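You operate a simulated robot arm through the tools that you are given. There is no shell and no other tool. Be economical: measure what you need, move in short steps, check, and stop when the job is done.

Carry out the task below with a simulated two-armed robot. There is one attempt and no reset: what you move stays moved.

JOB
Pick up the black hose end with one hand, pass it to the other hand and put it on the top of the green bench. Fetch the yellow banded housing and set it on top of the wide bracket. Take the can labelled "sealer" from the shelf of the steel bench and put it on the top of the grey table. Take the short rusty pin and put it on the top of the orange table. Take the yellow grease pot on the top of the grey table and put it away on the tray of the grey parts stand. Put the stub spindle in the orange bin. Fetch the orange driver tube and set it on the top of the rusty stand. The order is free. Set down upright: black hose end, can, stub spindle.

The check looks at the end state, three seconds after you hand in, the way a careful person would. Anything else that was tipped, shoved, dropped, spilled or broken makes it a failure.

ROBOT AND FRAMES
Two 7-joint arms with two-finger parallel grippers on one trunk, on a base that drives. Base frame: it is fixed to the floor where the robot stands at the start and does not move with it; the origin is under the middle of the robot, x ahead of it, y to its left, z up. Units: cm, degrees, N and s.
The left shoulder is at the start at [6.2, 19.5, 112.9], the right one opposite. With the tool pointing down near the work surface each hand reaches from about 10 to 30 cm from the robot's upright axis, wherever it stands, measured 20 degrees to its own side. Places, roughly: black hose end (7x6x11 cm) [60, -20, 90]; green can, red can [-400, -225, 50]; orange bin [-325, 250, 100]; orange driver tube (4x4x5 cm) [-420, 250, 40]; short rusty pin (3x3x6 cm) [-400, -220, 40]; stub spindle (6x6x8 cm) [-430, 250, 40]; top of the green bench [70, 110, 80]; top of the grey table [-410, 260, 80]; top of the orange table [-200, -230, 80]; top of the rusty stand [-320, 100, 50]; tray of the grey parts stand (27x21 cm) [-182, 106, 78]; wide bracket (12x8x4 cm) [70, -50, 80]; yellow banded housing (6x6x4 cm) [-120, 110, 90]; yellow grease pot (8x8x5 cm) [-440, 250, 80]. Payload 1.57 kg a hand.
The tool frame of a hand sits at the grasp point between the pads (the TCP): z along the fingers, y along the line on which they close. The tips reach 3 cm beyond it. The gripper opens to 11 cm. The fingers are 2.4 cm wide and 1.2 cm thick; the gripper's body (4.8 by 11.2 cm) begins 7.8 cm behind the TCP.
Orientation is told as [roll, pitch, yaw] about the base's x, y, z axes, in that order, counted from this pose: with the fingers straight down and closing along the base's y, the tool's x points along the base's -x, its y along +y and its z along -z.

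CONTROLS
- The arms move only by the tool jog_arm. It takes "left_commands", "right_commands" or both (then of equal length, played together; a hand with none holds still); each is text: rows parted by semicolons, each of 7 numbers parted by spaces: the turn, a rotation vector about the base's x, y, z in units of 4 degrees (1.0 is 4 degrees), then the shift along the base's x, y, z in units of 50 mm (1.0 is 50 mm), then the gripper command, from -1 (fully open) to 1 (shut), values between in proportion. In form: wx wy wz x y z claw; .... A call has 1 to 12 rows; each row shifts and turns the commanded pose from where the row before left it. A call with a number of a shift or a turn outside -1 to 1 is refused whole. Rows are played at 5 a second. More than 5 cm and 8.6 degrees between two rows, or a gripper value outside its range, and nothing of the call is played. Where a pose cannot be reached the arm comes as near as it can. A force on the tool above 40 N (or 10 N above the force at the start of the call, whichever is more), or a blocked arm, ends the call early, and 0.2 s more pass. Each finger travels about 7.2 cm/s and halts on what it meets, pressing with about 43 N; the grip force reading is that of the motor and also rises with nothing between the fingers. The clock runs only during rows and for 0.2 s after the last one: add rows that do not move to give the fingers time. It gives the time, the measured TCP pose, the force on the tool (base axes), the opening and the grip force at its end, in the units of the frame above (readings bear some noise), with the torque about the TCP (base axes, N m) and any sound that the robot's microphone picked up.
- Cameras (640 x 400 px; columns grow to the right, rows downward): "scene" is now at [8.8, -1.71, 169.37]; the picture's right is [-0.25, -0.97, -0.00], its down [-0.90, 0.23, -0.38] and it looks along [0.37, -0.09, -0.93] (base axes); focal length 251 px, centre (320, 200). "left" rides on the left gripper at [7, -1.6, -14.1] in its tool frame; the picture's right is [0.23, 0.97, 0.00], its down [-0.86, 0.20, -0.48] and it looks along [-0.47, 0.11, 0.88] (tool axes); focal length 222 px, centre (320, 200). "right" rides on the right gripper at [7, 1.6, -14.1] in its tool frame; the picture's right is [-0.23, 0.97, 0.00], its down [-0.86, -0.20, -0.48] and it looks along [-0.47, -0.11, 0.88] (tool axes); focal length 222 px, centre (320, 200).
- capture(camera): a new picture of that camera. The clock stands still meanwhile.
- move_column(by): slides the trunk up (or, below 0, down) by that many cm; the arms and the scene camera ride with it, the base frame stays. It gives what a move gives, with no picture.
- steer(legs): drives the robot by 1 to 6 legs, each [ahead, left, turn to the left] in cm, cm and degrees, along the robot's own axes; the way and the turn of a leg run together, so that a leg with both is an arc; at most 150 cm and 180 degrees a leg. The arms and the cameras ride along, it lands a little off, and it stops where it bumps. It gives what a move gives.
- pan_tilt(pan, tilt): turns the head with the scene camera to pan (to the left, within 86 degrees either way) and tilt (down, from -29 to 69), counted from straight ahead of the robot. It gives what a move gives.
- locate(camera, pixels): for up to 12 pixels [column, row] of the newest picture of that camera ("zoom" is the newest enlarged one), the place [x, y, z] in the base frame of the surface seen there, good to about 0.3 cm. The clock stands still meanwhile.
- inspect(camera, box): a new picture of the part [left, top, right, bottom] of that camera's present view, enlarged. The clock stands still meanwhile.
- sign_off(): hands the job in; it is judged then, once.

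Keep the steps short. Do not move on a guess: measure, check each grasp and each placing, and mend mistakes. In all there are 145 turns and 190 pictures (those below and enlarged ones count). Leave the grippers open and the arms clear of the work at the hand-in unless told otherwise, and finish with a single line.

The tools are called as name(argument=value, ...) on one line, values as JSON. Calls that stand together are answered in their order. jog_arm: Moves the arms, as the interface text tells. Its arguments: {"type":"object","properties":{"left_commands":{"type":"string"},"right_commands":{"type":"string"}},"required":[]} The other tools are called the same way: move_column (by) slides the trunk up or down; steer (legs) drives the base; pan_tilt (pan, tilt) turns the head that bears the scene camera; capture (camera) takes a picture; locate (camera, pixels) gives the place of the surface under pixels of a picture; inspect (camera, box) takes an enlarged picture of a part of a camera's view; sign_off () hands the job in.

At the start:

```text
t: 0.0
left_ee_pos: [44.72, -5.89, 109.15]
left_tool_rot: [0.0, 0.0, 0.0]
left_force: [-0.2, 0.0, 0.1]
left_ft_torque: [-0.01, -0.01, 0.03]
left_finger_gap: 11.0
left_gripper_force: 0.0
right_ee_pos: [32.13, -46.83, 106.04]
right_tool_rot: [0.0, 0.0, -0.1]
right_force: [0.0, 0.4, 0.0]
right_ft_torque: [-0.02, -0.01, 0.02]
right_finger_gap: 11.0
right_gripper_force: 0.0
trunk travel left (down, up): [-72.5, 26.5]
robot x, y, heading: [0.05, -0.16, 0.1]
head pan, tilt: [-14.5, 67.6]
```

scene: 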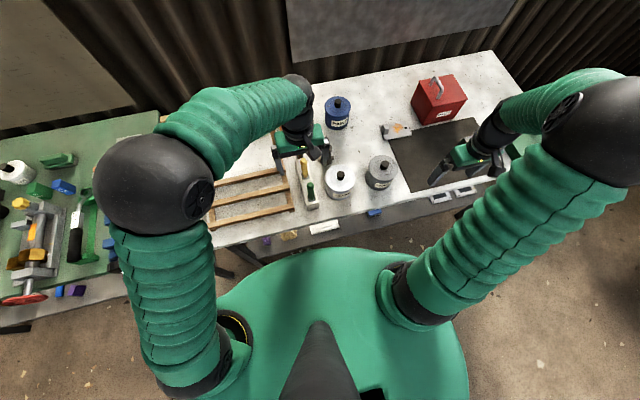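
right: 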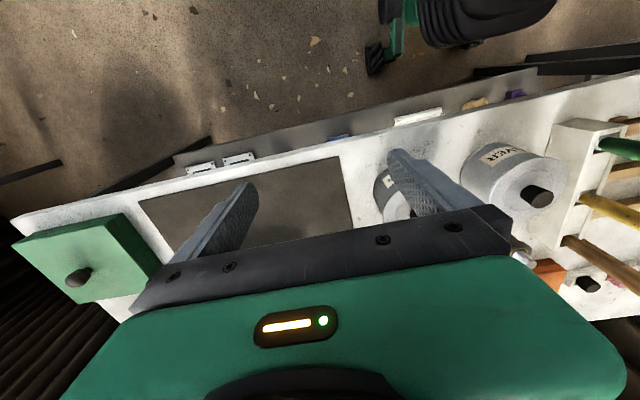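
left: 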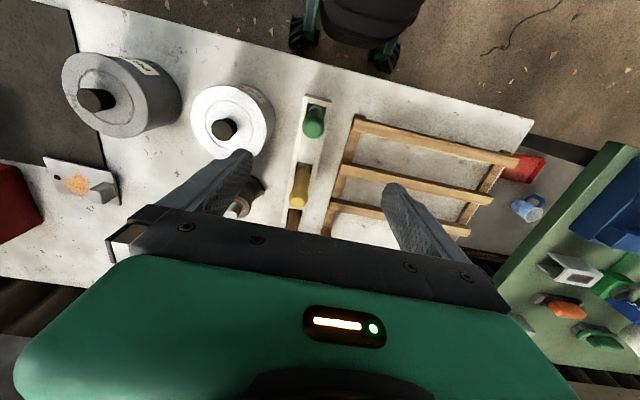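

I see a bench ahead with cans, a bracket and a red box. First I enlarge the part of the scene around the hose end and the bracket.

inspect(camera="scene", box=[200, 60, 520, 260])

inspect(camera="left", box=[0, 0, 400, 250])

```text
2.00 times, centred on (360, 160) of scene
```

zoom: 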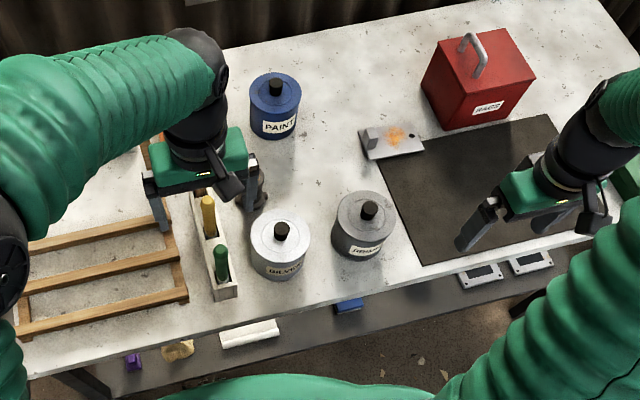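

```text
1.60 times, centred on (200, 125) of left
```

zoom: 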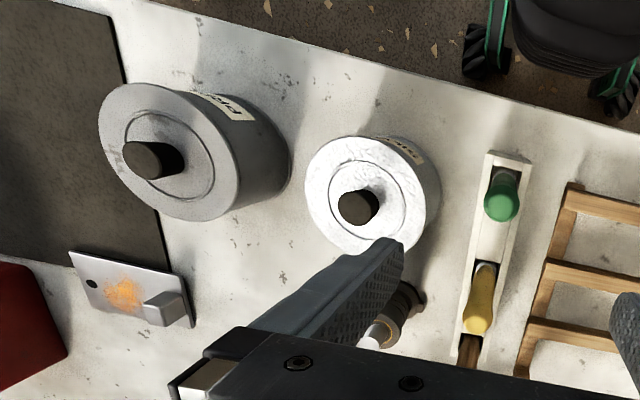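

The left hand hides the small dark thing behind the silver can. I move the left hand up and to the left to clear the view.

jog_arm(left_commands="0 0 0 0 0 1 -1; 0 0 0 0 1 1 -1; 0 0 0 -1 1 0 -1; 0 0 0 -1 1 0 -1; 0 0 0 -1 1 0 -1; 0 0 0 0 1 0 -1")

inspect(camera="scene", box=[240, 60, 520, 235])

```text
refused: row 2 steps farther than a row can; nothing moved
```

```text
2.29 times, centred on (380, 148) of scene
```

zoom: 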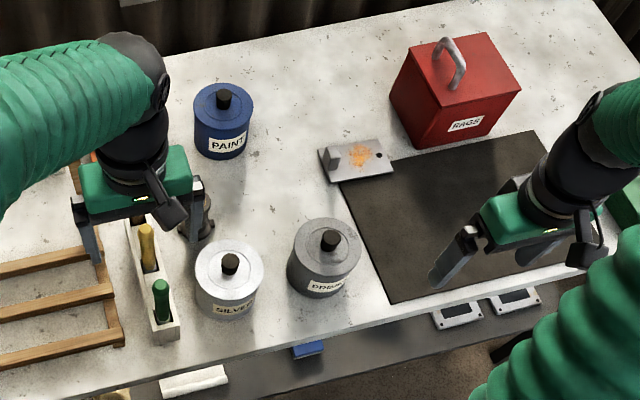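

The norm per row is limited to 5 cm. I repeat with single-axis steps.

jog_arm(left_commands="0 0 0 0 0 1 -1; 0 0 0 0 0 1 -1; 0 0 0 0 1 0 -1; 0 0 0 -0.7 0.7 0 -1; 0 0 0 -0.7 0.7 0 -1; 0 0 0 -0.7 0.7 0 -1; 0 0 0 -0.7 0.7 0 -1; 0 0 0 0 1 0 -1; 0 0 0 0 1 0 -1")

inspect(camera="scene", box=[200, 60, 520, 260])

```text
t: 2.0
left_ee_pos: [30.39, 23.25, 118.96]
left_tool_rot: [0.0, 0.1, 0.1]
left_force: [1.1, 0.9, 0.3]
left_ft_torque: [0.0, 0.02, 0.01]
left_finger_gap: 11.0
left_gripper_force: 0.1
right_ee_pos: [32.29, -46.65, 106.21]
right_tool_rot: [-0.2, 0.0, 0.0]
right_force: [0.6, 0.3, 0.8]
right_ft_torque: [0.02, 0.02, -0.02]
right_finger_gap: 11.0
right_gripper_force: 0.1
trunk travel left (down, up): [-72.5, 26.5]
robot x, y, heading: [-0.17, -0.15, 0.1]
head pan, tilt: [-14.5, 67.6]
```

```text
2.00 times, centred on (360, 160) of scene
```

zoom: 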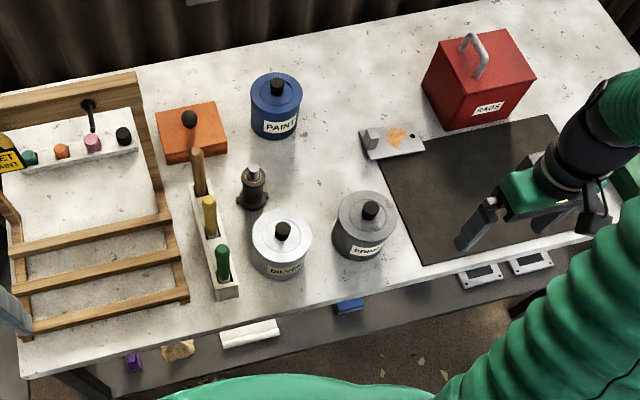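

The hose end stands at zoom (253,187), behind the SILVER can; the bracket is at (393,141). I measure them and the neighbours.

locate(camera="zoom", pixels=[[254, 168], [252, 183], [252, 206], [282, 228], [268, 268], [370, 208], [210, 203], [388, 142], [372, 138], [412, 137], [320, 310], [230, 320]])

inspect(camera="scene", box=[290, 120, 370, 170])

inspect(camera="scene", box=[360, 100, 440, 150])

```text
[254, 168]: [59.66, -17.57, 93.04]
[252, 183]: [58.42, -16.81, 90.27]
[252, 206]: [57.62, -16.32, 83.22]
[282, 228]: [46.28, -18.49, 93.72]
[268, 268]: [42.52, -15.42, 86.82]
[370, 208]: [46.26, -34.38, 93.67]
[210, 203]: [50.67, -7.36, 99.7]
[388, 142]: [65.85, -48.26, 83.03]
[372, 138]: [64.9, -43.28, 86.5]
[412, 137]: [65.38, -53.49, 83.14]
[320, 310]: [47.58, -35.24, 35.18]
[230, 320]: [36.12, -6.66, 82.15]
```

```text
8.00 times, centred on (330, 145) of scene
```

zoom: 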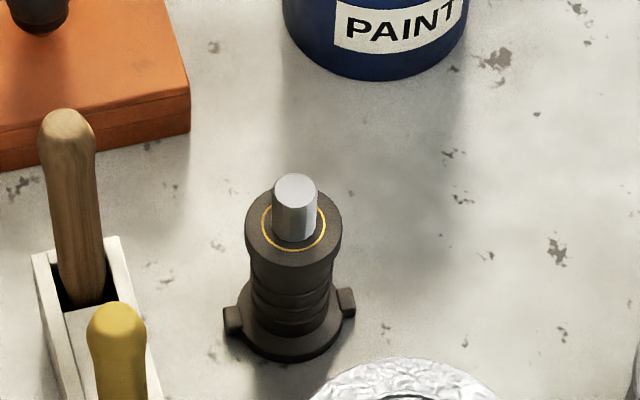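

```text
8.00 times, centred on (400, 125) of scene
```

zoom: 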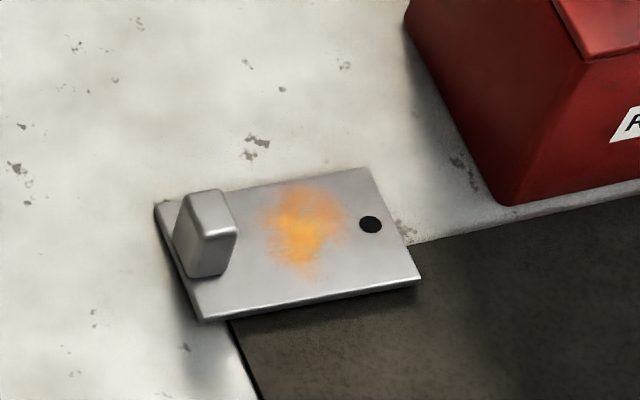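

Bench top is about 82; the hose end stands at about [58.5,-17], 93 high, with collar near 90. I bring the right hand over it high (z≈112), moving above cans and handles.

jog_arm(right_commands="0 0 0 0 0 0.6 -0.6; 0 0 0 0 0 0.7 -0.6; 0 0 0 0.65 0.74 0 -0.6; 0 0 0 0.65 0.74 0 -0.6; 0 0 0 0.65 0.74 0 -0.6; 0 0 0 0.65 0.74 0 -0.6; 0 0 0 0.65 0.74 0 -0.6; 0 0 0 0.65 0.74 0 -0.6; 0 0 0 0.65 0.74 0 -0.6; 0 0 0 0.65 0.74 0 -0.6; 0 0 0 0 0 0 -0.6")

capture(camera="right")

capture(camera="scene")

```text
t: 4.4
left_ee_pos: [30.26, 23.2, 119.12]
left_tool_rot: [-0.1, -0.1, 0.0]
left_force: [-0.9, 0.0, 0.3]
left_ft_torque: [0.0, -0.03, -0.03]
left_finger_gap: 11.01
left_gripper_force: 0.1
right_ee_pos: [57.99, -17.0, 113.12]
right_tool_rot: [0.0, -0.1, 0.0]
right_force: [0.3, 0.2, 0.3]
right_ft_torque: [0.04, -0.03, -0.02]
right_finger_gap: 8.79
right_gripper_force: 0.1
trunk travel left (down, up): [-72.5, 26.5]
robot x, y, heading: [-0.02, 0.13, -0.2]
head pan, tilt: [-14.5, 67.6]
```

```text
180 pictures are left
```

right: 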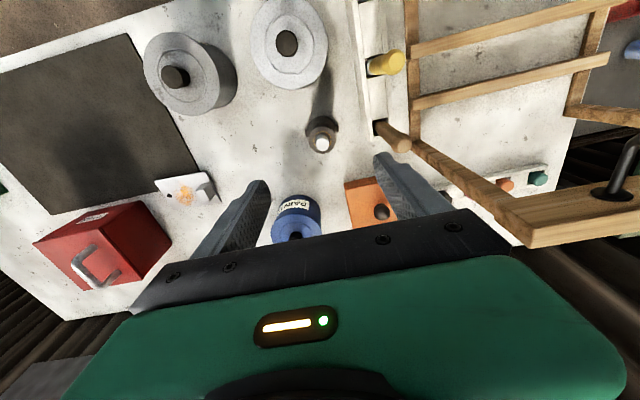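

```text
179 pictures are left
```

scene: 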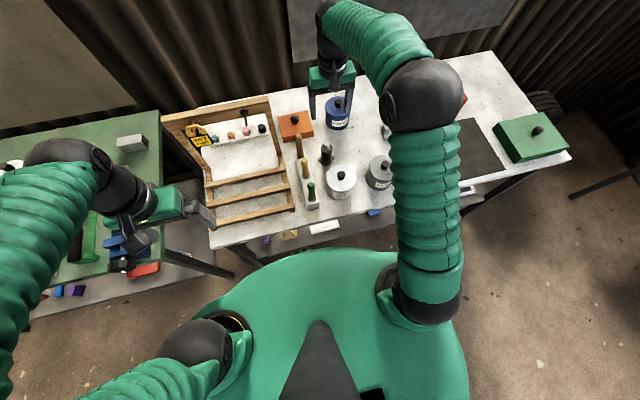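

The hand reaches. I measure the hose end in the right camera (tip 322,143), plus the handle near it (395,140).

locate(camera="right", pixels=[[322, 144], [311, 132], [334, 132], [323, 122], [319, 112], [402, 145], [396, 62], [287, 42]])

inspect(camera="right", box=[282, 90, 362, 140])

```text
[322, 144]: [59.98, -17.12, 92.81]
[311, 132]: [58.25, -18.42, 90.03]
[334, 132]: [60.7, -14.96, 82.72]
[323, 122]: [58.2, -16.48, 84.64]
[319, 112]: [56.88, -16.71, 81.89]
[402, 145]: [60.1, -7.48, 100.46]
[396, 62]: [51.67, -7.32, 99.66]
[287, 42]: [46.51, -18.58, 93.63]
```

```text
8.00 times, centred on (322, 115) of right
```

zoom: 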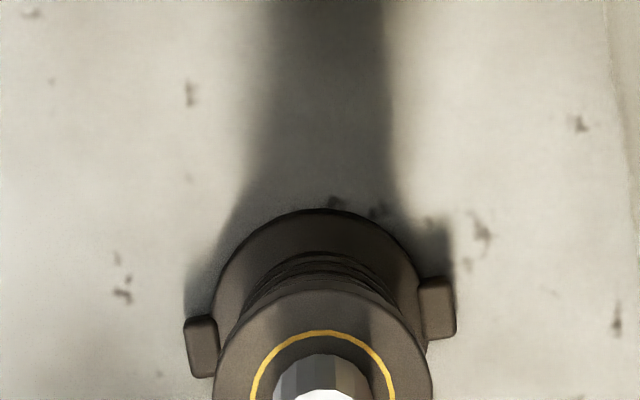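

Hose axis at about [60,-17.1], bench 81.9. I go down so the tips are at about 87.5 (collar height) and then close slowly.

jog_arm(right_commands="0 0 0 0.4 -0.02 -0.8 -0.6; 0 0 0 0 0 -1 -0.6; 0 0 0 0 0 -1 -0.6; 0 0 0 0 0 -0.9 -0.6; 0 0 0 0 0 -0.4 -0.6; 0 0 0 0 0 -0.4 -0.6; 0 0 0 0 0 0 -0.6")

capture(camera="right")

```text
t: 6.0
left_ee_pos: [30.34, 23.15, 119.05]
left_tool_rot: [-0.1, 0.0, 0.0]
left_force: [0.6, -0.6, -0.3]
left_ft_torque: [0.0, -0.05, 0.0]
left_finger_gap: 10.98
left_gripper_force: 0.0
right_ee_pos: [60.2, -17.19, 90.23]
right_tool_rot: [-0.1, 0.1, 0.0]
right_force: [0.4, -0.3, 0.4]
right_ft_torque: [0.0, 0.0, 0.0]
right_finger_gap: 8.82
right_gripper_force: 0.0
trunk travel left (down, up): [-72.5, 26.5]
robot x, y, heading: [0.13, -0.12, -0.1]
head pan, tilt: [-14.5, 67.6]
```

```text
177 pictures are left
```

right: 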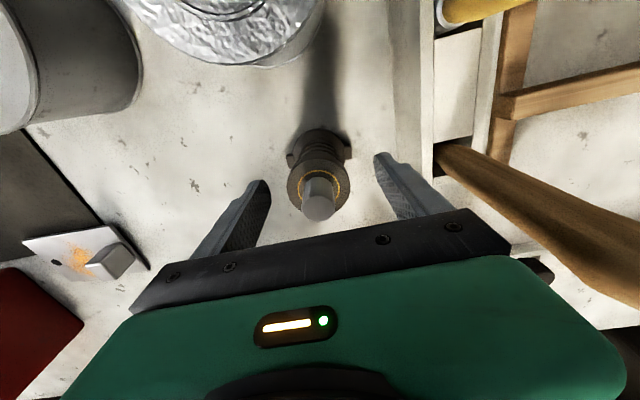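

Fingers straddle the collar. I check the axis once more before closing.

locate(camera="right", pixels=[[318, 210], [304, 172], [335, 170], [318, 160], [290, 185], [346, 182], [264, 184], [383, 158]])

```text
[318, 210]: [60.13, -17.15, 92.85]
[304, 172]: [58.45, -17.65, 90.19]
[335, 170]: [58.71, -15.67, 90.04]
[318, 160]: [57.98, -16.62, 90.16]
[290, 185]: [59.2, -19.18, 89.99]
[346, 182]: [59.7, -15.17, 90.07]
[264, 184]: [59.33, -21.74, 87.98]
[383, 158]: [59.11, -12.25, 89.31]
```

Centred. I close the right hand.

jog_arm(right_commands="0 0 0 0 0 0 0.2; 0 0 0 0 0 0 1; 0 0 0 0 0 0 1; 0 0 0 0 0 0 1; 0 0 0 0 0 0 1; 0 0 0 0 0 0.4 1; 0 0 0 0 0 0.4 1; 0 0 0 0 0 0 1")

capture(camera="right")

```text
t: 7.8
left_ee_pos: [30.41, 23.18, 119.11]
left_tool_rot: [-0.1, 0.0, 0.0]
left_force: [-0.1, -0.1, 0.0]
left_ft_torque: [0.0, 0.0, 0.04]
left_finger_gap: 11.01
left_gripper_force: 0.2
right_ee_pos: [60.06, -17.09, 94.19]
right_tool_rot: [0.0, 0.0, 0.0]
right_force: [0.4, -0.5, -1.8]
right_ft_torque: [-0.02, -0.04, 0.03]
right_finger_gap: 4.5
right_gripper_force: 43.5
trunk travel left (down, up): [-72.5, 26.5]
robot x, y, heading: [0.18, -0.07, 0.1]
head pan, tilt: [-14.5, 67.6]
```

```text
176 pictures are left
```

right: 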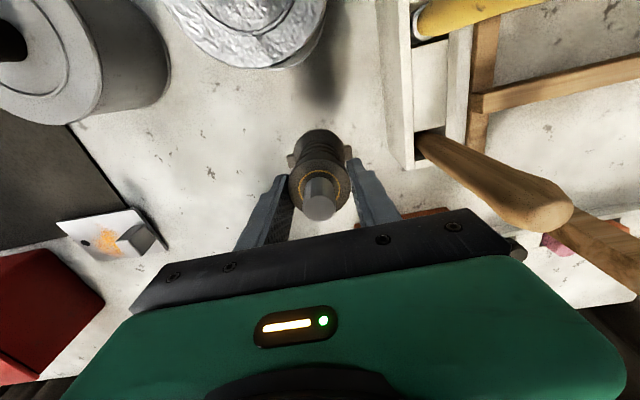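

The hose end is held (gap 4.5). I lift it to 114 and bring it to about [45,-5], while the left hand turns so that its fingers point to the right and 20° down, closing along x.

jog_arm(left_commands="-0.68 0.68 0.969 0.15 0 -0.05 -1; -0.68 0.68 0.969 0.15 0 -0.05 -1; -0.68 0.68 0.969 0.15 0 -0.05 -1; -0.68 0.68 0.969 0.15 0 -0.05 -1; -0.68 0.68 0.969 0.15 0 -0.05 -1; -0.68 0.68 0.969 0.15 0 -0.05 -1; -0.68 0.68 0.969 0.15 0 -0.05 -1; -0.68 0.68 0.969 0.15 0 -0.05 -1; -0.68 0.68 0.969 0.15 0 -0.05 -1; -0.68 0.68 0.969 0.15 0 -0.05 -1", right_commands="0 0 0 0 0 1 1; 0 0 0 0 0 1 1; 0 0 0 0 0 1 1; 0 0 0 0 0 1 1; 0 0 0 -0.6 0.48 0 1; 0 0 0 -0.6 0.48 0 1; 0 0 0 -0.6 0.48 0 1; 0 0 0 -0.6 0.48 0 1; 0 0 0 -0.6 0.48 0 1; 0 0 0 0 0 0 1")

jog_arm(left_commands="-0.68 0.68 0.969 0.15 0 -0.05 -1; -0.68 0.68 0.969 0.15 0 -0.05 -1; -0.68 0.68 0.969 0.15 0 -0.05 -1; -0.68 0.68 0.969 0.15 0 -0.05 -1; -0.68 0.68 0.969 0.15 0 -0.05 -1; -0.68 0.68 0.969 0.15 0 -0.05 -1; -0.68 0.68 0.969 0.15 0 -0.05 -1; -0.68 0.68 0.969 0.15 0 -0.05 -1; -0.68 0.68 0.969 0.15 0 -0.05 -1; -0.68 0.68 0.969 0.15 0 -0.05 -1; 0 0 0 0 0 0 -1")

capture(camera="scene")

```text
t: 10.0
left_ee_pos: [38.12, 23.44, 116.62]
left_tool_rot: [-18.0, 33.9, 34.9]
left_force: [-0.5, 0.2, -0.7]
left_ft_torque: [0.0, 0.0, 0.0]
left_finger_gap: 11.03
left_gripper_force: 0.1
right_ee_pos: [45.29, -5.03, 114.05]
right_tool_rot: [-0.1, -0.1, 0.1]
right_force: [0.1, 0.2, -1.6]
right_ft_torque: [-0.05, 0.02, 0.02]
right_finger_gap: 4.45
right_gripper_force: 43.5
trunk travel left (down, up): [-72.5, 26.5]
robot x, y, heading: [0.0, -0.1, 0.0]
head pan, tilt: [-14.5, 67.6]
```

```text
t: 12.4
left_ee_pos: [45.68, 23.14, 114.29]
left_tool_rot: [0.2, 70.1, 90.5]
left_force: [0.1, 0.1, -0.7]
left_ft_torque: [-0.01, 0.03, 0.0]
left_finger_gap: 11.0
left_gripper_force: 0.1
right_ee_pos: [45.0, -4.96, 114.06]
right_tool_rot: [-0.1, -0.1, 0.0]
right_force: [-0.7, -0.8, -1.7]
right_ft_torque: [0.0, 0.0, 0.0]
right_finger_gap: 4.5
right_gripper_force: 42.6
trunk travel left (down, up): [-72.5, 26.5]
robot x, y, heading: [0.42, 0.02, 0.1]
head pan, tilt: [-14.5, 67.6]
```

```text
175 pictures are left
```

scene: 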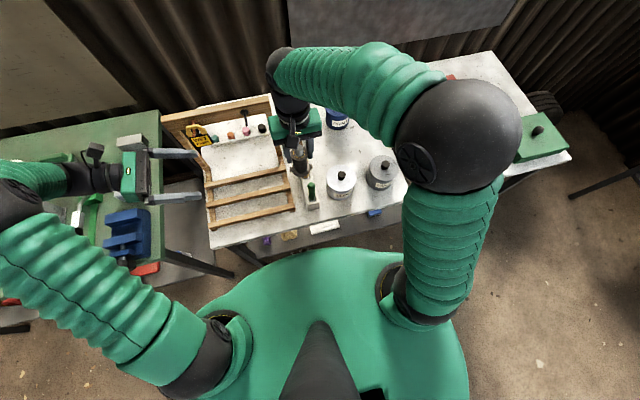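

Left hand is in its pose. I bring it to y≈7 at height 108.7 and look.

jog_arm(left_commands="0 0 0 -0.12 -0.3 -0.6 -1; 0 0 0 0 -0.6 -0.52 -1; 0 0 0 0 -1 0 -1; 0 0 0 0 -1 0 -1; 0 0 0 0 -0.3 0 -1; 0 0 0 0 0 0 -1")

capture(camera="left")

inspect(camera="scene", box=[150, 80, 350, 205])

```text
t: 13.8
left_ee_pos: [45.27, 7.38, 108.58]
left_tool_rot: [0.2, 70.0, 90.3]
left_force: [-0.4, 0.7, -1.0]
left_ft_torque: [0.06, 0.02, -0.01]
left_finger_gap: 11.02
left_gripper_force: 0.1
right_ee_pos: [44.92, -4.87, 114.18]
right_tool_rot: [-0.2, 0.0, 0.0]
right_force: [0.3, 0.8, -1.6]
right_ft_torque: [-0.02, 0.01, 0.0]
right_finger_gap: 4.5
right_gripper_force: 42.9
trunk travel left (down, up): [-72.5, 26.5]
robot x, y, heading: [0.05, -0.18, -0.0]
head pan, tilt: [-14.5, 67.6]
```

```text
174 pictures are left
```

left: 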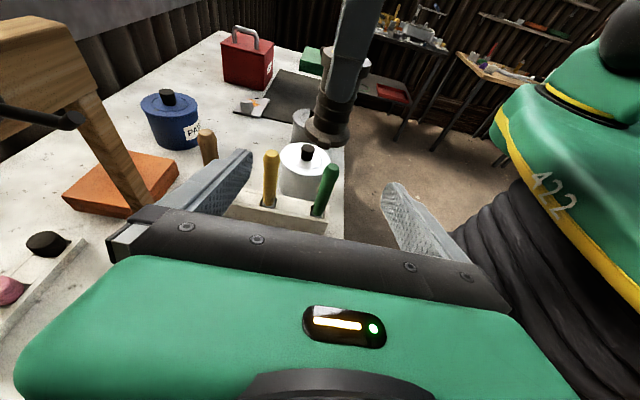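

```text
3.20 times, centred on (250, 142) of scene
```

zoom: 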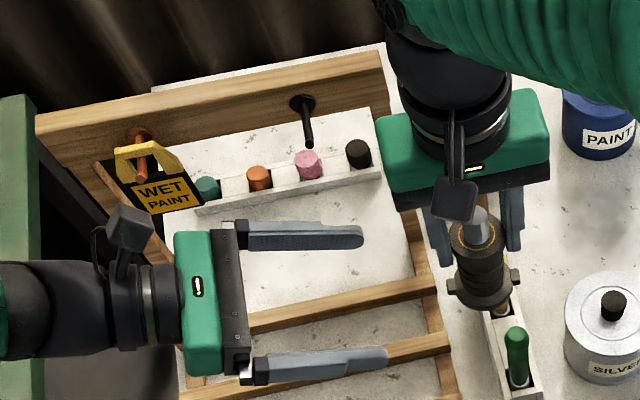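

The flange hangs at (325,138) in the left picture. I measure it to confirm the height and line.

locate(camera="left", pixels=[[325, 140], [322, 128], [335, 100], [333, 115], [348, 50], [346, 75], [312, 132], [345, 134]])

inspect(camera="left", box=[250, 50, 410, 150])

```text
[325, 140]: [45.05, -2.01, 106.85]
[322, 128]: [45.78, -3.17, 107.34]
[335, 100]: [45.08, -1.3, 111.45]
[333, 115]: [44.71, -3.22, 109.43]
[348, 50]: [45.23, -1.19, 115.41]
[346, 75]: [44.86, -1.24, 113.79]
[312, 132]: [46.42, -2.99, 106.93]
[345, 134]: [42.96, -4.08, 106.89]
```

```text
4.00 times, centred on (330, 100) of left
```

zoom: 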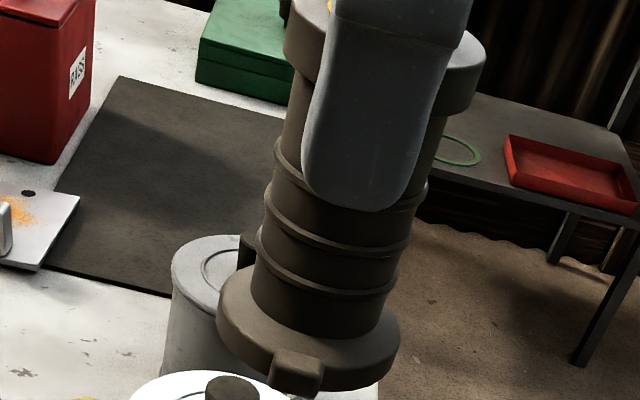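

Body axis about [45,-4.9], ribs between 107.3 and 111. I advance the left hand to the body at height 109.2 and check before closing.

jog_arm(left_commands="0 0 0 -0.06 -0.5 0.12 -1; 0 0 0 0 -0.7 0 -1; 0 0 0 0 -0.7 0 -1; 0 0 0 0 -0.5 0 -1; 0 0 0 0 0 0 -1; 0 0 0 0 0 0 -1")

inspect(camera="left", box=[120, 0, 520, 250])

inspect(camera="scene", box=[190, 80, 350, 180])

```text
t: 15.2
left_ee_pos: [44.55, -4.46, 109.09]
left_tool_rot: [0.2, 70.0, 90.3]
left_force: [0.0, -0.1, -0.3]
left_ft_torque: [-0.01, 0.02, 0.02]
left_finger_gap: 11.02
left_gripper_force: 0.1
right_ee_pos: [45.05, -5.15, 114.2]
right_tool_rot: [-0.1, 0.0, 0.0]
right_force: [-0.4, 0.2, -2.5]
right_ft_torque: [0.01, 0.03, 0.0]
right_finger_gap: 4.48
right_gripper_force: 42.8
trunk travel left (down, up): [-72.5, 26.5]
robot x, y, heading: [-0.05, 0.27, 0.1]
head pan, tilt: [-14.5, 67.6]
```

```text
1.60 times, centred on (320, 125) of left
```

zoom: 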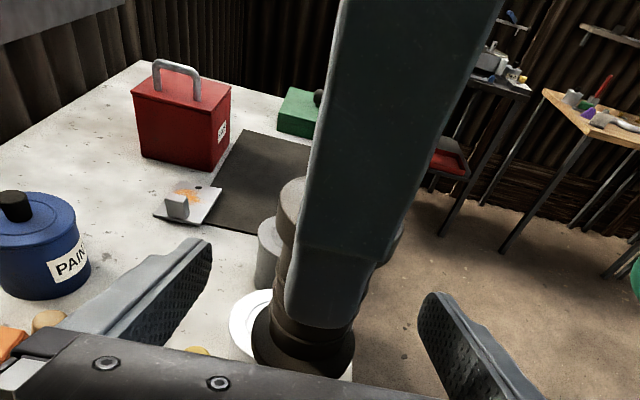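

```text
4.00 times, centred on (270, 130) of scene
```

zoom: 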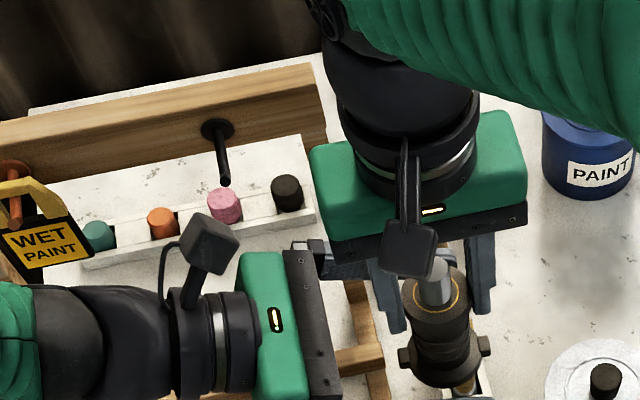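

The left fingers straddle the ribs and nothing touches. I close the left hand while the right holds.

jog_arm(left_commands="0 0 0 0.06 0 0 -0.2; 0 0 0 0 0 0 0.1; 0 0 0 0 0 0 1; 0 0 0 0 0 0 1; 0 0 0 0 0 0 1; 0 0 0 0 0 0 1")

inspect(camera="scene", box=[190, 80, 350, 180])

```text
t: 16.6
left_ee_pos: [44.99, -4.6, 109.2]
left_tool_rot: [0.2, 70.1, 90.2]
left_force: [-6.4, 1.4, 2.0]
left_ft_torque: [0.01, -0.8, 0.08]
left_finger_gap: 3.64
left_gripper_force: 43.2
right_ee_pos: [45.11, -5.13, 114.12]
right_tool_rot: [-0.1, -0.1, 0.0]
right_force: [8.2, -0.5, -4.0]
right_ft_torque: [-0.12, 0.43, -0.12]
right_finger_gap: 4.48
right_gripper_force: 43.4
trunk travel left (down, up): [-72.5, 26.5]
robot x, y, heading: [0.07, -0.09, 0.1]
head pan, tilt: [-14.5, 67.6]
```

```text
4.00 times, centred on (270, 130) of scene
```

zoom: 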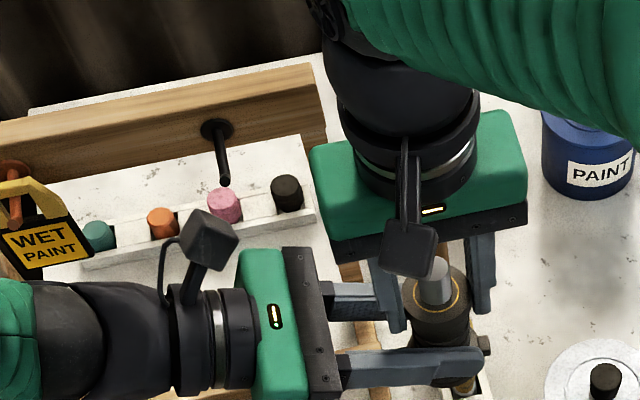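

The left hand holds the body (gap 3.6). I open the right hand and raise it clear, straight up, then back to the right.

jog_arm(right_commands="0 0 0 0 0 0 0.1; 0 0 0 0 0 0 -0.4; 0 0 0 0 0 0 -0.6; 0 0 0 0 0 0 -0.6; 0 0 0 0 0 0.6 -0.6; 0 0 0 0 0 1 -0.6; 0 0 0 0 0 1 -0.6; 0 0 0 0 -1 0 -0.6; 0 0 0 0 -1 0 -0.6; 0 0 0 0 -1 0 -0.6; 0 0 0 -0.5 -0.8 0 -0.6; 0 0 0 -0.5 -0.8 0 -0.6")

inspect(camera="scene", box=[190, 80, 350, 180])

capture(camera="left")

```text
t: 19.2
left_ee_pos: [44.81, -4.63, 109.11]
left_tool_rot: [0.0, 70.0, 90.0]
left_force: [-0.5, 0.0, -0.2]
left_ft_torque: [0.04, 0.01, -0.04]
left_finger_gap: 3.63
left_gripper_force: 42.5
right_ee_pos: [39.77, -28.48, 127.11]
right_tool_rot: [0.1, -0.1, 0.2]
right_force: [-0.4, -1.0, -0.1]
right_ft_torque: [0.04, -0.03, -0.02]
right_finger_gap: 8.8
right_gripper_force: 0.1
trunk travel left (down, up): [-72.5, 26.5]
robot x, y, heading: [0.12, 0.02, 0.3]
head pan, tilt: [-14.5, 67.6]
```

```text
4.00 times, centred on (270, 130) of scene
```

zoom: 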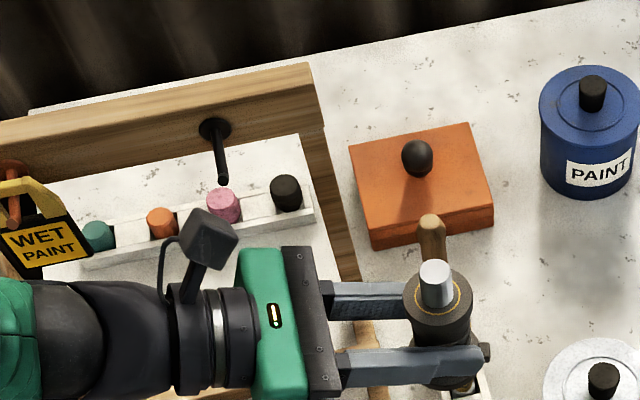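

```text
167 pictures are left
```

left: 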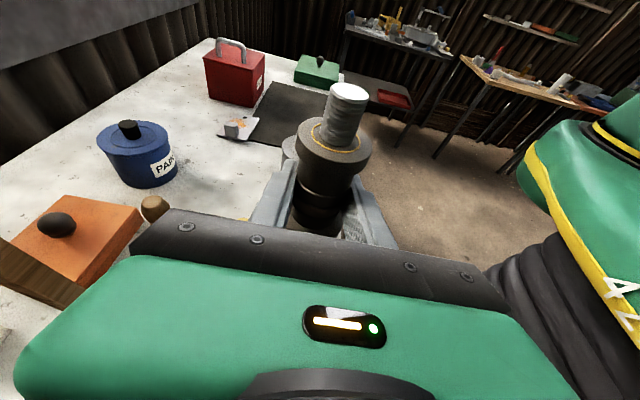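

The pass worked. Now I look toward the green bench on the left, first lifting the left hand and drawing it back.

jog_arm(left_commands="0 0 0 0 0 1 1; 0 0 0 -0.5 0.5 0.5 1; 0 0 0 -0.6 0.6 0 1; 0 0 0 -0.6 0.6 0 1; 0 0 0 -0.6 0.6 0 1", right_commands="0 0 0 0 0 0 -0.6; 0 0 0 -1 0 0 -0.6; 0 0 0 -1 0 0 -0.6; 0 0 0 -0.5 0 0 -0.6; 0 0 0 0 0 0 -0.6")

pan_tilt(pan=50, tilt=40)

capture(camera="scene")

```text
t: 20.4
left_ee_pos: [33.22, 6.92, 116.49]
left_tool_rot: [0.1, 70.1, 90.0]
left_force: [-0.2, 0.1, -2.1]
left_ft_torque: [-0.01, -0.02, -0.01]
left_finger_gap: 3.62
left_gripper_force: 41.9
right_ee_pos: [29.28, -28.21, 126.74]
right_tool_rot: [0.0, 0.0, 0.0]
right_force: [-0.3, 0.2, 0.2]
right_ft_torque: [-0.02, -0.03, 0.01]
right_finger_gap: 8.79
right_gripper_force: 0.0
right hand out of reach, approached as far as the arm can: row 4
trunk travel left (down, up): [-72.5, 26.5]
robot x, y, heading: [0.08, -0.23, 0.1]
head pan, tilt: [-14.5, 67.6]
```

```text
t: 21.8
left_ee_pos: [33.39, 6.76, 116.59]
left_tool_rot: [0.1, 70.0, 90.2]
left_force: [0.1, -0.4, -1.5]
left_ft_torque: [0.01, -0.01, -0.01]
left_finger_gap: 3.61
left_gripper_force: 43.4
right_ee_pos: [29.62, -28.41, 126.65]
right_tool_rot: [0.0, 0.0, 0.0]
right_force: [-0.6, 0.1, 0.5]
right_ft_torque: [0.02, 0.03, -0.01]
right_finger_gap: 8.77
right_gripper_force: 0.1
trunk travel left (down, up): [-72.5, 26.5]
robot x, y, heading: [0.17, -0.1, -0.1]
head pan, tilt: [50.0, 40.0]
```

```text
166 pictures are left
```

scene: 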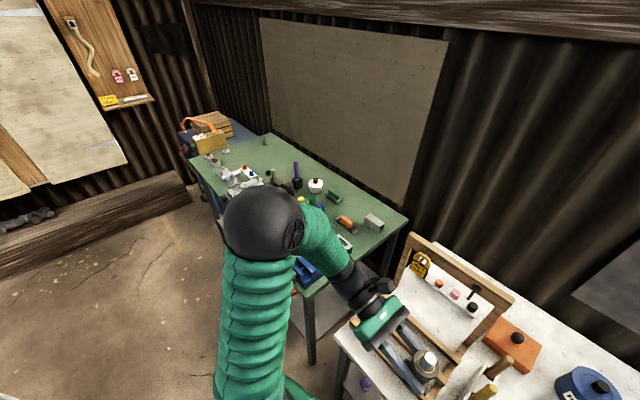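

The green bench runs along +y. I measure its edges and free areas.

locate(camera="scene", pixels=[[400, 217], [330, 278], [272, 137], [200, 165], [345, 195], [330, 178], [375, 222], [385, 215], [316, 186], [360, 240], [190, 160], [345, 340]])

inspect(camera="scene", box=[180, 120, 420, 270])

```text
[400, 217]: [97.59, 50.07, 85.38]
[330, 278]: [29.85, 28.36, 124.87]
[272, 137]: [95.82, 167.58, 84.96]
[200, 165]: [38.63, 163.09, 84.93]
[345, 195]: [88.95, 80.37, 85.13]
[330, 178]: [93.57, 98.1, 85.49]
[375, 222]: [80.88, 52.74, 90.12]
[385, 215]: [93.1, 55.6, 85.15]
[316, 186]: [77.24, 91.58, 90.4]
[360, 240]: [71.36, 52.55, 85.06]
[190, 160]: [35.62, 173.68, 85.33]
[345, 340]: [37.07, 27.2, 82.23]
```

```text
2.67 times, centred on (300, 195) of scene
```

zoom: 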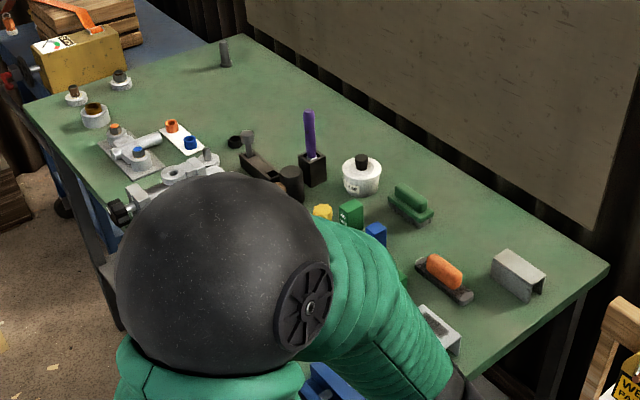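

The green bench top is at z≈85, x 36–98, y 48–175. I back off 10 cm and slide left 85 cm, then look at its front part.

steer(legs=[[-10, 0, 0], [0, 85, 0]])

pan_tilt(pan=15, tilt=50)

capture(camera="scene")

```text
t: 27.0
left_ee_pos: [23.36, 92.02, 116.54]
left_tool_rot: [0.1, 69.8, 90.3]
left_force: [-0.6, 0.1, -1.8]
left_ft_torque: [0.04, 0.02, -0.02]
left_finger_gap: 3.63
left_gripper_force: 43.0
right_ee_pos: [19.56, 56.74, 126.57]
right_tool_rot: [0.3, 0.1, 0.0]
right_force: [0.7, 0.7, 0.1]
right_ft_torque: [0.0, 0.03, 0.0]
right_finger_gap: 8.78
right_gripper_force: 0.0
trunk travel left (down, up): [-72.5, 26.5]
robot x, y, heading: [-9.58, 85.56, 0.1]
head pan, tilt: [50.0, 40.0]
```

```text
t: 28.1
left_ee_pos: [23.4, 92.38, 116.54]
left_tool_rot: [0.1, 70.0, 90.2]
left_force: [0.7, -0.5, -0.7]
left_ft_torque: [0.02, 0.01, 0.0]
left_finger_gap: 3.58
left_gripper_force: 43.1
right_ee_pos: [19.48, 57.08, 126.64]
right_tool_rot: [0.1, 0.2, -0.1]
right_force: [-0.4, 0.3, -0.4]
right_ft_torque: [0.01, 0.02, -0.02]
right_finger_gap: 8.81
right_gripper_force: 0.1
trunk travel left (down, up): [-72.5, 26.5]
robot x, y, heading: [-10.09, 85.5, 0.1]
head pan, tilt: [15.0, 50.0]
```

```text
164 pictures are left
```

scene: 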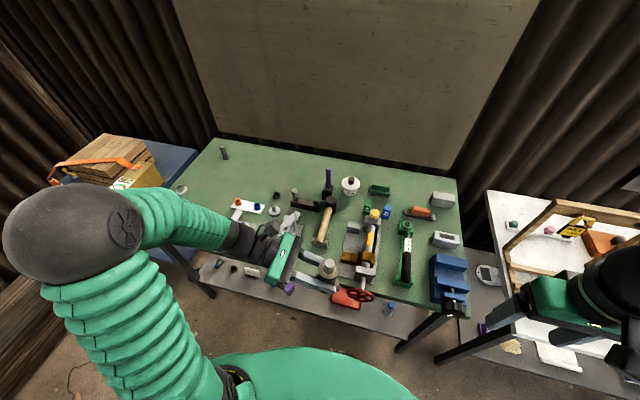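

I enlarge the bench to find a free spot within reach.

inspect(camera="scene", box=[160, 150, 480, 350])

locate(camera="scene", pixels=[[300, 225], [275, 212], [325, 205], [335, 240], [385, 250], [385, 290], [335, 285], [425, 265], [430, 300], [200, 180], [180, 245], [385, 230]])

```text
2.00 times, centred on (320, 250) of scene
```

zoom: 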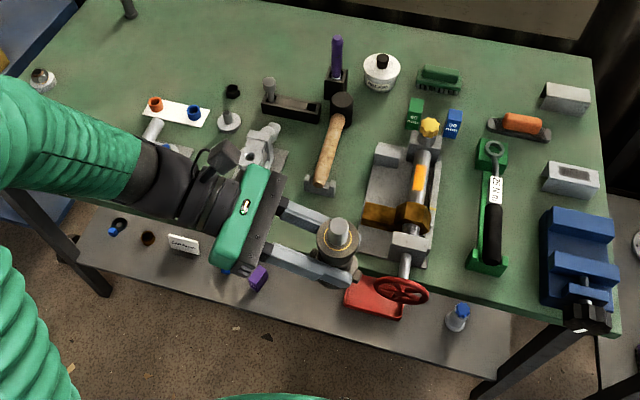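

```text
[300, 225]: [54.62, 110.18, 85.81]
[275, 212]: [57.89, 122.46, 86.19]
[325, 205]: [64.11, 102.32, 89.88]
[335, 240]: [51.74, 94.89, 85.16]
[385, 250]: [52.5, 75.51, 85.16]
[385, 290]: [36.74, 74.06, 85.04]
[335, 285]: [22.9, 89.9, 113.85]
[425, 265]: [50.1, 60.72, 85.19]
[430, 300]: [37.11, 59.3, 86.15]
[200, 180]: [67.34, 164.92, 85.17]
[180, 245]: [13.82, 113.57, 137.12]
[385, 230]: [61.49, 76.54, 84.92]
```

Candidate spots: between vise and green tool at zoom (455,235), or left of the vise. I measure the limits in both gaps.

locate(camera="zoom", pixels=[[428, 260], [434, 225], [430, 290], [470, 262], [478, 225], [449, 275], [455, 200], [350, 215], [365, 240], [340, 188], [448, 297], [437, 170]])

```text
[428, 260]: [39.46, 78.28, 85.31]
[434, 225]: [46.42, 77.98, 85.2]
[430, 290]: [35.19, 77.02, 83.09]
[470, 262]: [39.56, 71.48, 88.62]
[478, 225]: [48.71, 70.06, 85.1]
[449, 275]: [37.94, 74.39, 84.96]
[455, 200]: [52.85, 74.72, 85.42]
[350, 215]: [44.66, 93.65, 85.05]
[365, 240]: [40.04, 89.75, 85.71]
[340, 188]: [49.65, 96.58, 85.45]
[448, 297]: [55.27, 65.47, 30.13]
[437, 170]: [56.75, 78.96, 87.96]
```

The gap by the green tool is only 7.5 cm; left of the vise seems wider. I turn the left hand to point ahead (+x) so its body stays off the bench, then look again.

jog_arm(left_commands="0 0 0.98 0.08 0.12 0 1; 0 0 0.98 0.08 0.12 0 1; 0 0 0.98 0.08 0.12 0 1; 0 0 0.98 0.08 0.12 0 1; 0 0 0.98 0.08 0.12 0 1; 0 0 0.98 0.08 0.12 0 1; 0 0 0.98 0.08 0.12 0 1; 0 0 0.98 0.08 0.12 0 1; 0 0 0.98 0.08 0.12 0 1; 0 0 0.98 0.08 0.12 0 1; 0 0 0.98 0.08 0.12 0 1; 0 0 0.98 0.08 0.12 0 1")

jog_arm(left_commands="0 0 0.98 0.08 0.12 0 1; 0 0 0.98 0.08 0.12 0 1; 0 0 0.98 0.08 0.12 0 1; 0 0 0.98 0.08 0.12 0 1; 0 0 0.98 0.08 0.12 0 1; 0 0 0.98 0.08 0.12 0 1; 0 0 0.98 0.08 0.12 0 1; 0 0 0.98 0.08 0.12 0 1; 0 0 0.98 0.08 0.12 0 1; 0 0 0.98 0.08 0.12 0 1; 0 0 0.98 0.08 0.12 0 1")

capture(camera="scene")

capture(camera="left")

```text
t: 30.6
left_ee_pos: [33.39, 102.77, 117.09]
left_tool_rot: [0.4, 70.1, 137.4]
left_force: [0.9, -0.7, -1.1]
left_ft_torque: [0.02, 0.0, -0.01]
left_finger_gap: 3.62
left_gripper_force: 42.9
left hand out of reach, approached as far as the arm can: row 6, 7, 8, 9, 10, 11, 12
right_ee_pos: [19.4, 57.1, 126.65]
right_tool_rot: [-0.1, 0.1, 0.0]
right_force: [-0.1, -0.1, 0.2]
right_ft_torque: [0.0, -0.02, 0.01]
right_finger_gap: 8.8
right_gripper_force: 0.2
trunk travel left (down, up): [-72.5, 26.5]
robot x, y, heading: [-9.85, 85.7, 0.1]
head pan, tilt: [15.0, 50.0]
```

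```text
t: 33.0
left_ee_pos: [42.43, 112.0, 117.73]
left_tool_rot: [0.0, 69.8, -179.8]
left_force: [1.5, -0.9, -2.0]
left_ft_torque: [0.0, 0.01, 0.0]
left_finger_gap: 3.62
left_gripper_force: 43.0
left hand out of reach, approached as far as the arm can: row 1, 2, 3, 4, 5, 6, 7, 8
right_ee_pos: [19.51, 57.13, 126.54]
right_tool_rot: [0.0, 0.1, 0.0]
right_force: [-0.3, -0.3, -0.3]
right_ft_torque: [-0.04, 0.01, 0.01]
right_finger_gap: 8.8
right_gripper_force: 0.1
trunk travel left (down, up): [-72.5, 26.5]
robot x, y, heading: [-9.93, 85.45, 0.2]
head pan, tilt: [15.0, 50.0]
```

```text
162 pictures are left
```

scene: 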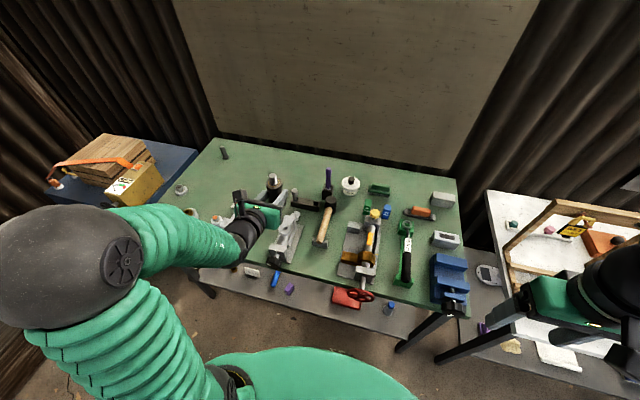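

```text
161 pictures are left
```

left: 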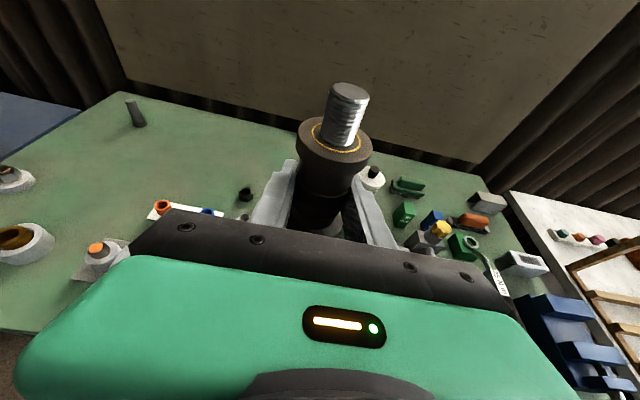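

Now the front gap between the grey clamp and the yellow vise is visible around (322,262). I enlarge and measure.

inspect(camera="scene", box=[240, 190, 400, 290])

locate(camera="zoom", pixels=[[225, 310], [240, 250], [340, 335], [400, 330], [395, 290], [300, 335], [310, 280], [345, 225], [360, 260], [215, 170], [390, 345]])

```text
4.00 times, centred on (320, 240) of scene
```

zoom: 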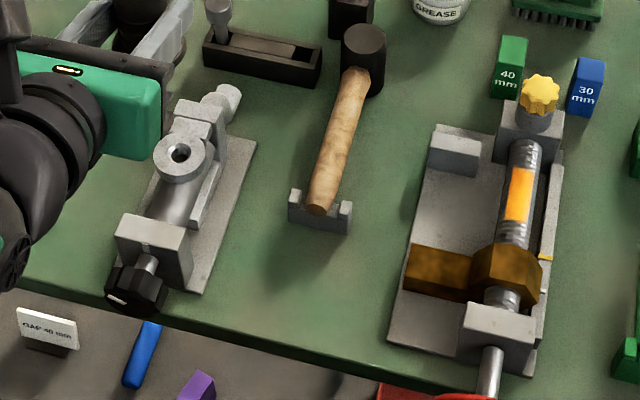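

```text
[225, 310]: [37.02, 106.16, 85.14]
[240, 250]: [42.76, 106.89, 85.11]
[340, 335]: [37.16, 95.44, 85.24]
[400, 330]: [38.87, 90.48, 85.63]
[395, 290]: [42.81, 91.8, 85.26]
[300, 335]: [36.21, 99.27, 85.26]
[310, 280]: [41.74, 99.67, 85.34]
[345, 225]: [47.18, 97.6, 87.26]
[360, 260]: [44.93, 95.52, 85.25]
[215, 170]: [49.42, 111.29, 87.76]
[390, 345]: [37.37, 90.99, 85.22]
```

Free zone x 36–45, y 92–105. Target [40.5,98.5]. I move there at height and come down to 5 cm above.

jog_arm(left_commands="0 0 0 -0.1 -0.9 0 1; 0 0 0 -0.1 -0.9 0 1; 0 0 0 -0.1 -0.9 0 1; 0 0 0 -0.1 0 -0.9 1; 0 0 0 0 0 -1 1; 0 0 0 0 0 -1 1; 0 0 0 0 0 -1 1; 0 0 0 0 0 -0.9 1; 0 0 0 0 0 0 1")

capture(camera="scene")

inspect(camera="left", box=[160, 50, 480, 250])

```text
t: 34.5
left_ee_pos: [43.99, 114.57, 118.03]
left_tool_rot: [45.0, 76.2, -130.4]
left_force: [0.9, 0.0, -1.2]
left_ft_torque: [-0.02, 0.0, -0.01]
left_finger_gap: 3.6
left_gripper_force: 42.9
left hand out of reach, approached as far as the arm can: row 1, 2, 3, 4, 5, 6, 7
right_ee_pos: [19.11, 57.18, 126.68]
right_tool_rot: [0.0, -0.1, -0.1]
right_force: [-0.2, -0.1, -0.1]
right_ft_torque: [0.01, -0.04, 0.02]
right_finger_gap: 8.8
right_gripper_force: 0.0
trunk travel left (down, up): [-72.5, 26.5]
robot x, y, heading: [-10.12, 85.75, 0.1]
head pan, tilt: [15.0, 50.0]
stopped in row 7 (left hand): the arm was blocked; the commanded pose is now the measured one
```

```text
159 pictures are left
```

scene: 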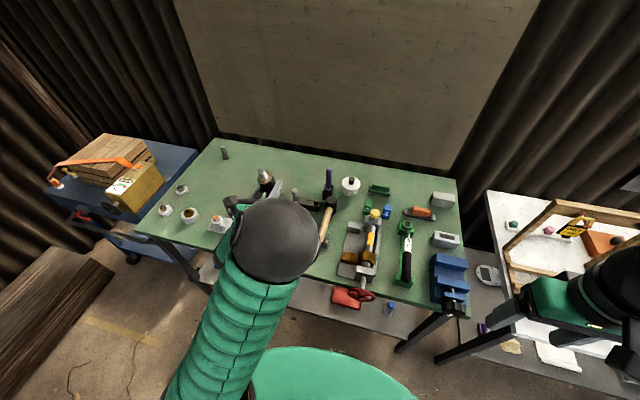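

```text
2.00 times, centred on (320, 150) of left
```

zoom: 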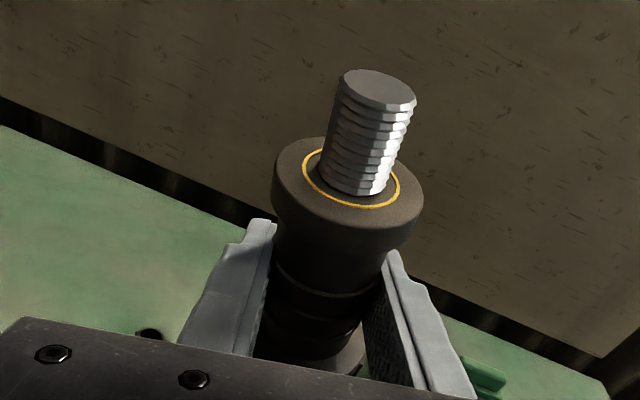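

The arm ran into a joint limit and twisted the hand. I unwind it back to the earlier right-pointing pose; instead of turning the hand I'll turn the robot.

jog_arm(left_commands="0.164 0.011 -0.998 0 -0.1 0 1; 0.164 0.011 -0.998 0 -0.1 0 1; 0.164 0.011 -0.998 0 -0.1 0 1; 0.164 0.011 -0.998 -0.058 -0.1 0 1; 0.164 0.011 -0.998 -0.058 -0.19 0 1; 0.164 0.011 -0.998 -0.058 -0.19 0 1; 0.164 0.011 -0.998 -0.058 -0.19 0 1; 0.164 0.011 -0.998 -0.058 -0.19 0 1; 0.164 0.011 -0.998 -0.058 -0.19 0 1; 0.164 0.011 -0.998 -0.058 -0.19 0 1; 0.164 0.011 -0.998 -0.058 -0.19 0 1; 0.164 0.011 -0.998 -0.058 -0.19 0 1")

jog_arm(left_commands="0.164 0.011 -0.998 -0.058 -0.19 0 1; 0.164 0.011 -0.998 -0.058 -0.19 0 1; 0.164 0.011 -0.998 -0.058 -0.19 0 1; 0.164 0.011 -0.998 -0.058 -0.19 0 1; 0.164 0.011 -0.998 -0.058 -0.19 0 1; 0.164 0.011 -0.998 -0.058 -0.19 0 1; 0.164 0.011 -0.998 -0.058 -0.19 0 1; 0.164 0.011 -0.998 -0.058 -0.19 0 1; 0.164 0.011 -0.998 -0.058 -0.19 0 1; 0.164 0.011 -0.998 -0.058 -0.19 0 1; 0.164 0.011 -0.998 -0.058 -0.19 0 1; 0.164 0.011 -0.998 -0.058 -0.19 0 1")

capture(camera="scene")

```text
t: 37.1
left_ee_pos: [41.91, 103.96, 117.68]
left_tool_rot: [10.0, 76.6, 146.6]
left_force: [-0.7, -0.3, -2.1]
left_ft_torque: [-0.02, 0.0, 0.01]
left_finger_gap: 3.61
left_gripper_force: 43.2
right_ee_pos: [19.4, 57.22, 126.79]
right_tool_rot: [0.0, 0.0, -0.1]
right_force: [0.2, 0.2, 0.2]
right_ft_torque: [0.01, -0.01, 0.01]
right_finger_gap: 8.8
right_gripper_force: 0.0
trunk travel left (down, up): [-72.5, 26.5]
robot x, y, heading: [-10.03, 85.61, -0.2]
head pan, tilt: [15.0, 50.0]
```

```text
t: 39.7
left_ee_pos: [38.39, 92.74, 117.62]
left_tool_rot: [-0.6, 69.6, 88.5]
left_force: [-0.3, -0.6, -1.8]
left_ft_torque: [0.0, 0.0, -0.01]
left_finger_gap: 3.61
left_gripper_force: 42.8
right_ee_pos: [19.4, 57.02, 126.77]
right_tool_rot: [-0.1, -0.1, 0.0]
right_force: [-0.2, 0.0, -0.4]
right_ft_torque: [0.01, 0.04, 0.01]
right_finger_gap: 8.8
right_gripper_force: 0.0
trunk travel left (down, up): [-72.5, 26.5]
robot x, y, heading: [-9.83, 85.76, -0.2]
head pan, tilt: [15.0, 50.0]
```

```text
157 pictures are left
```

scene: 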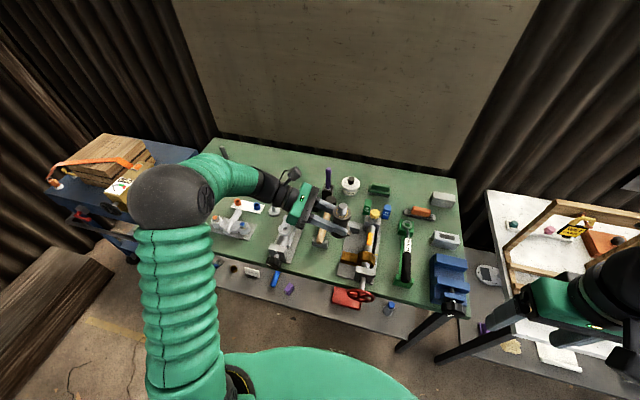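

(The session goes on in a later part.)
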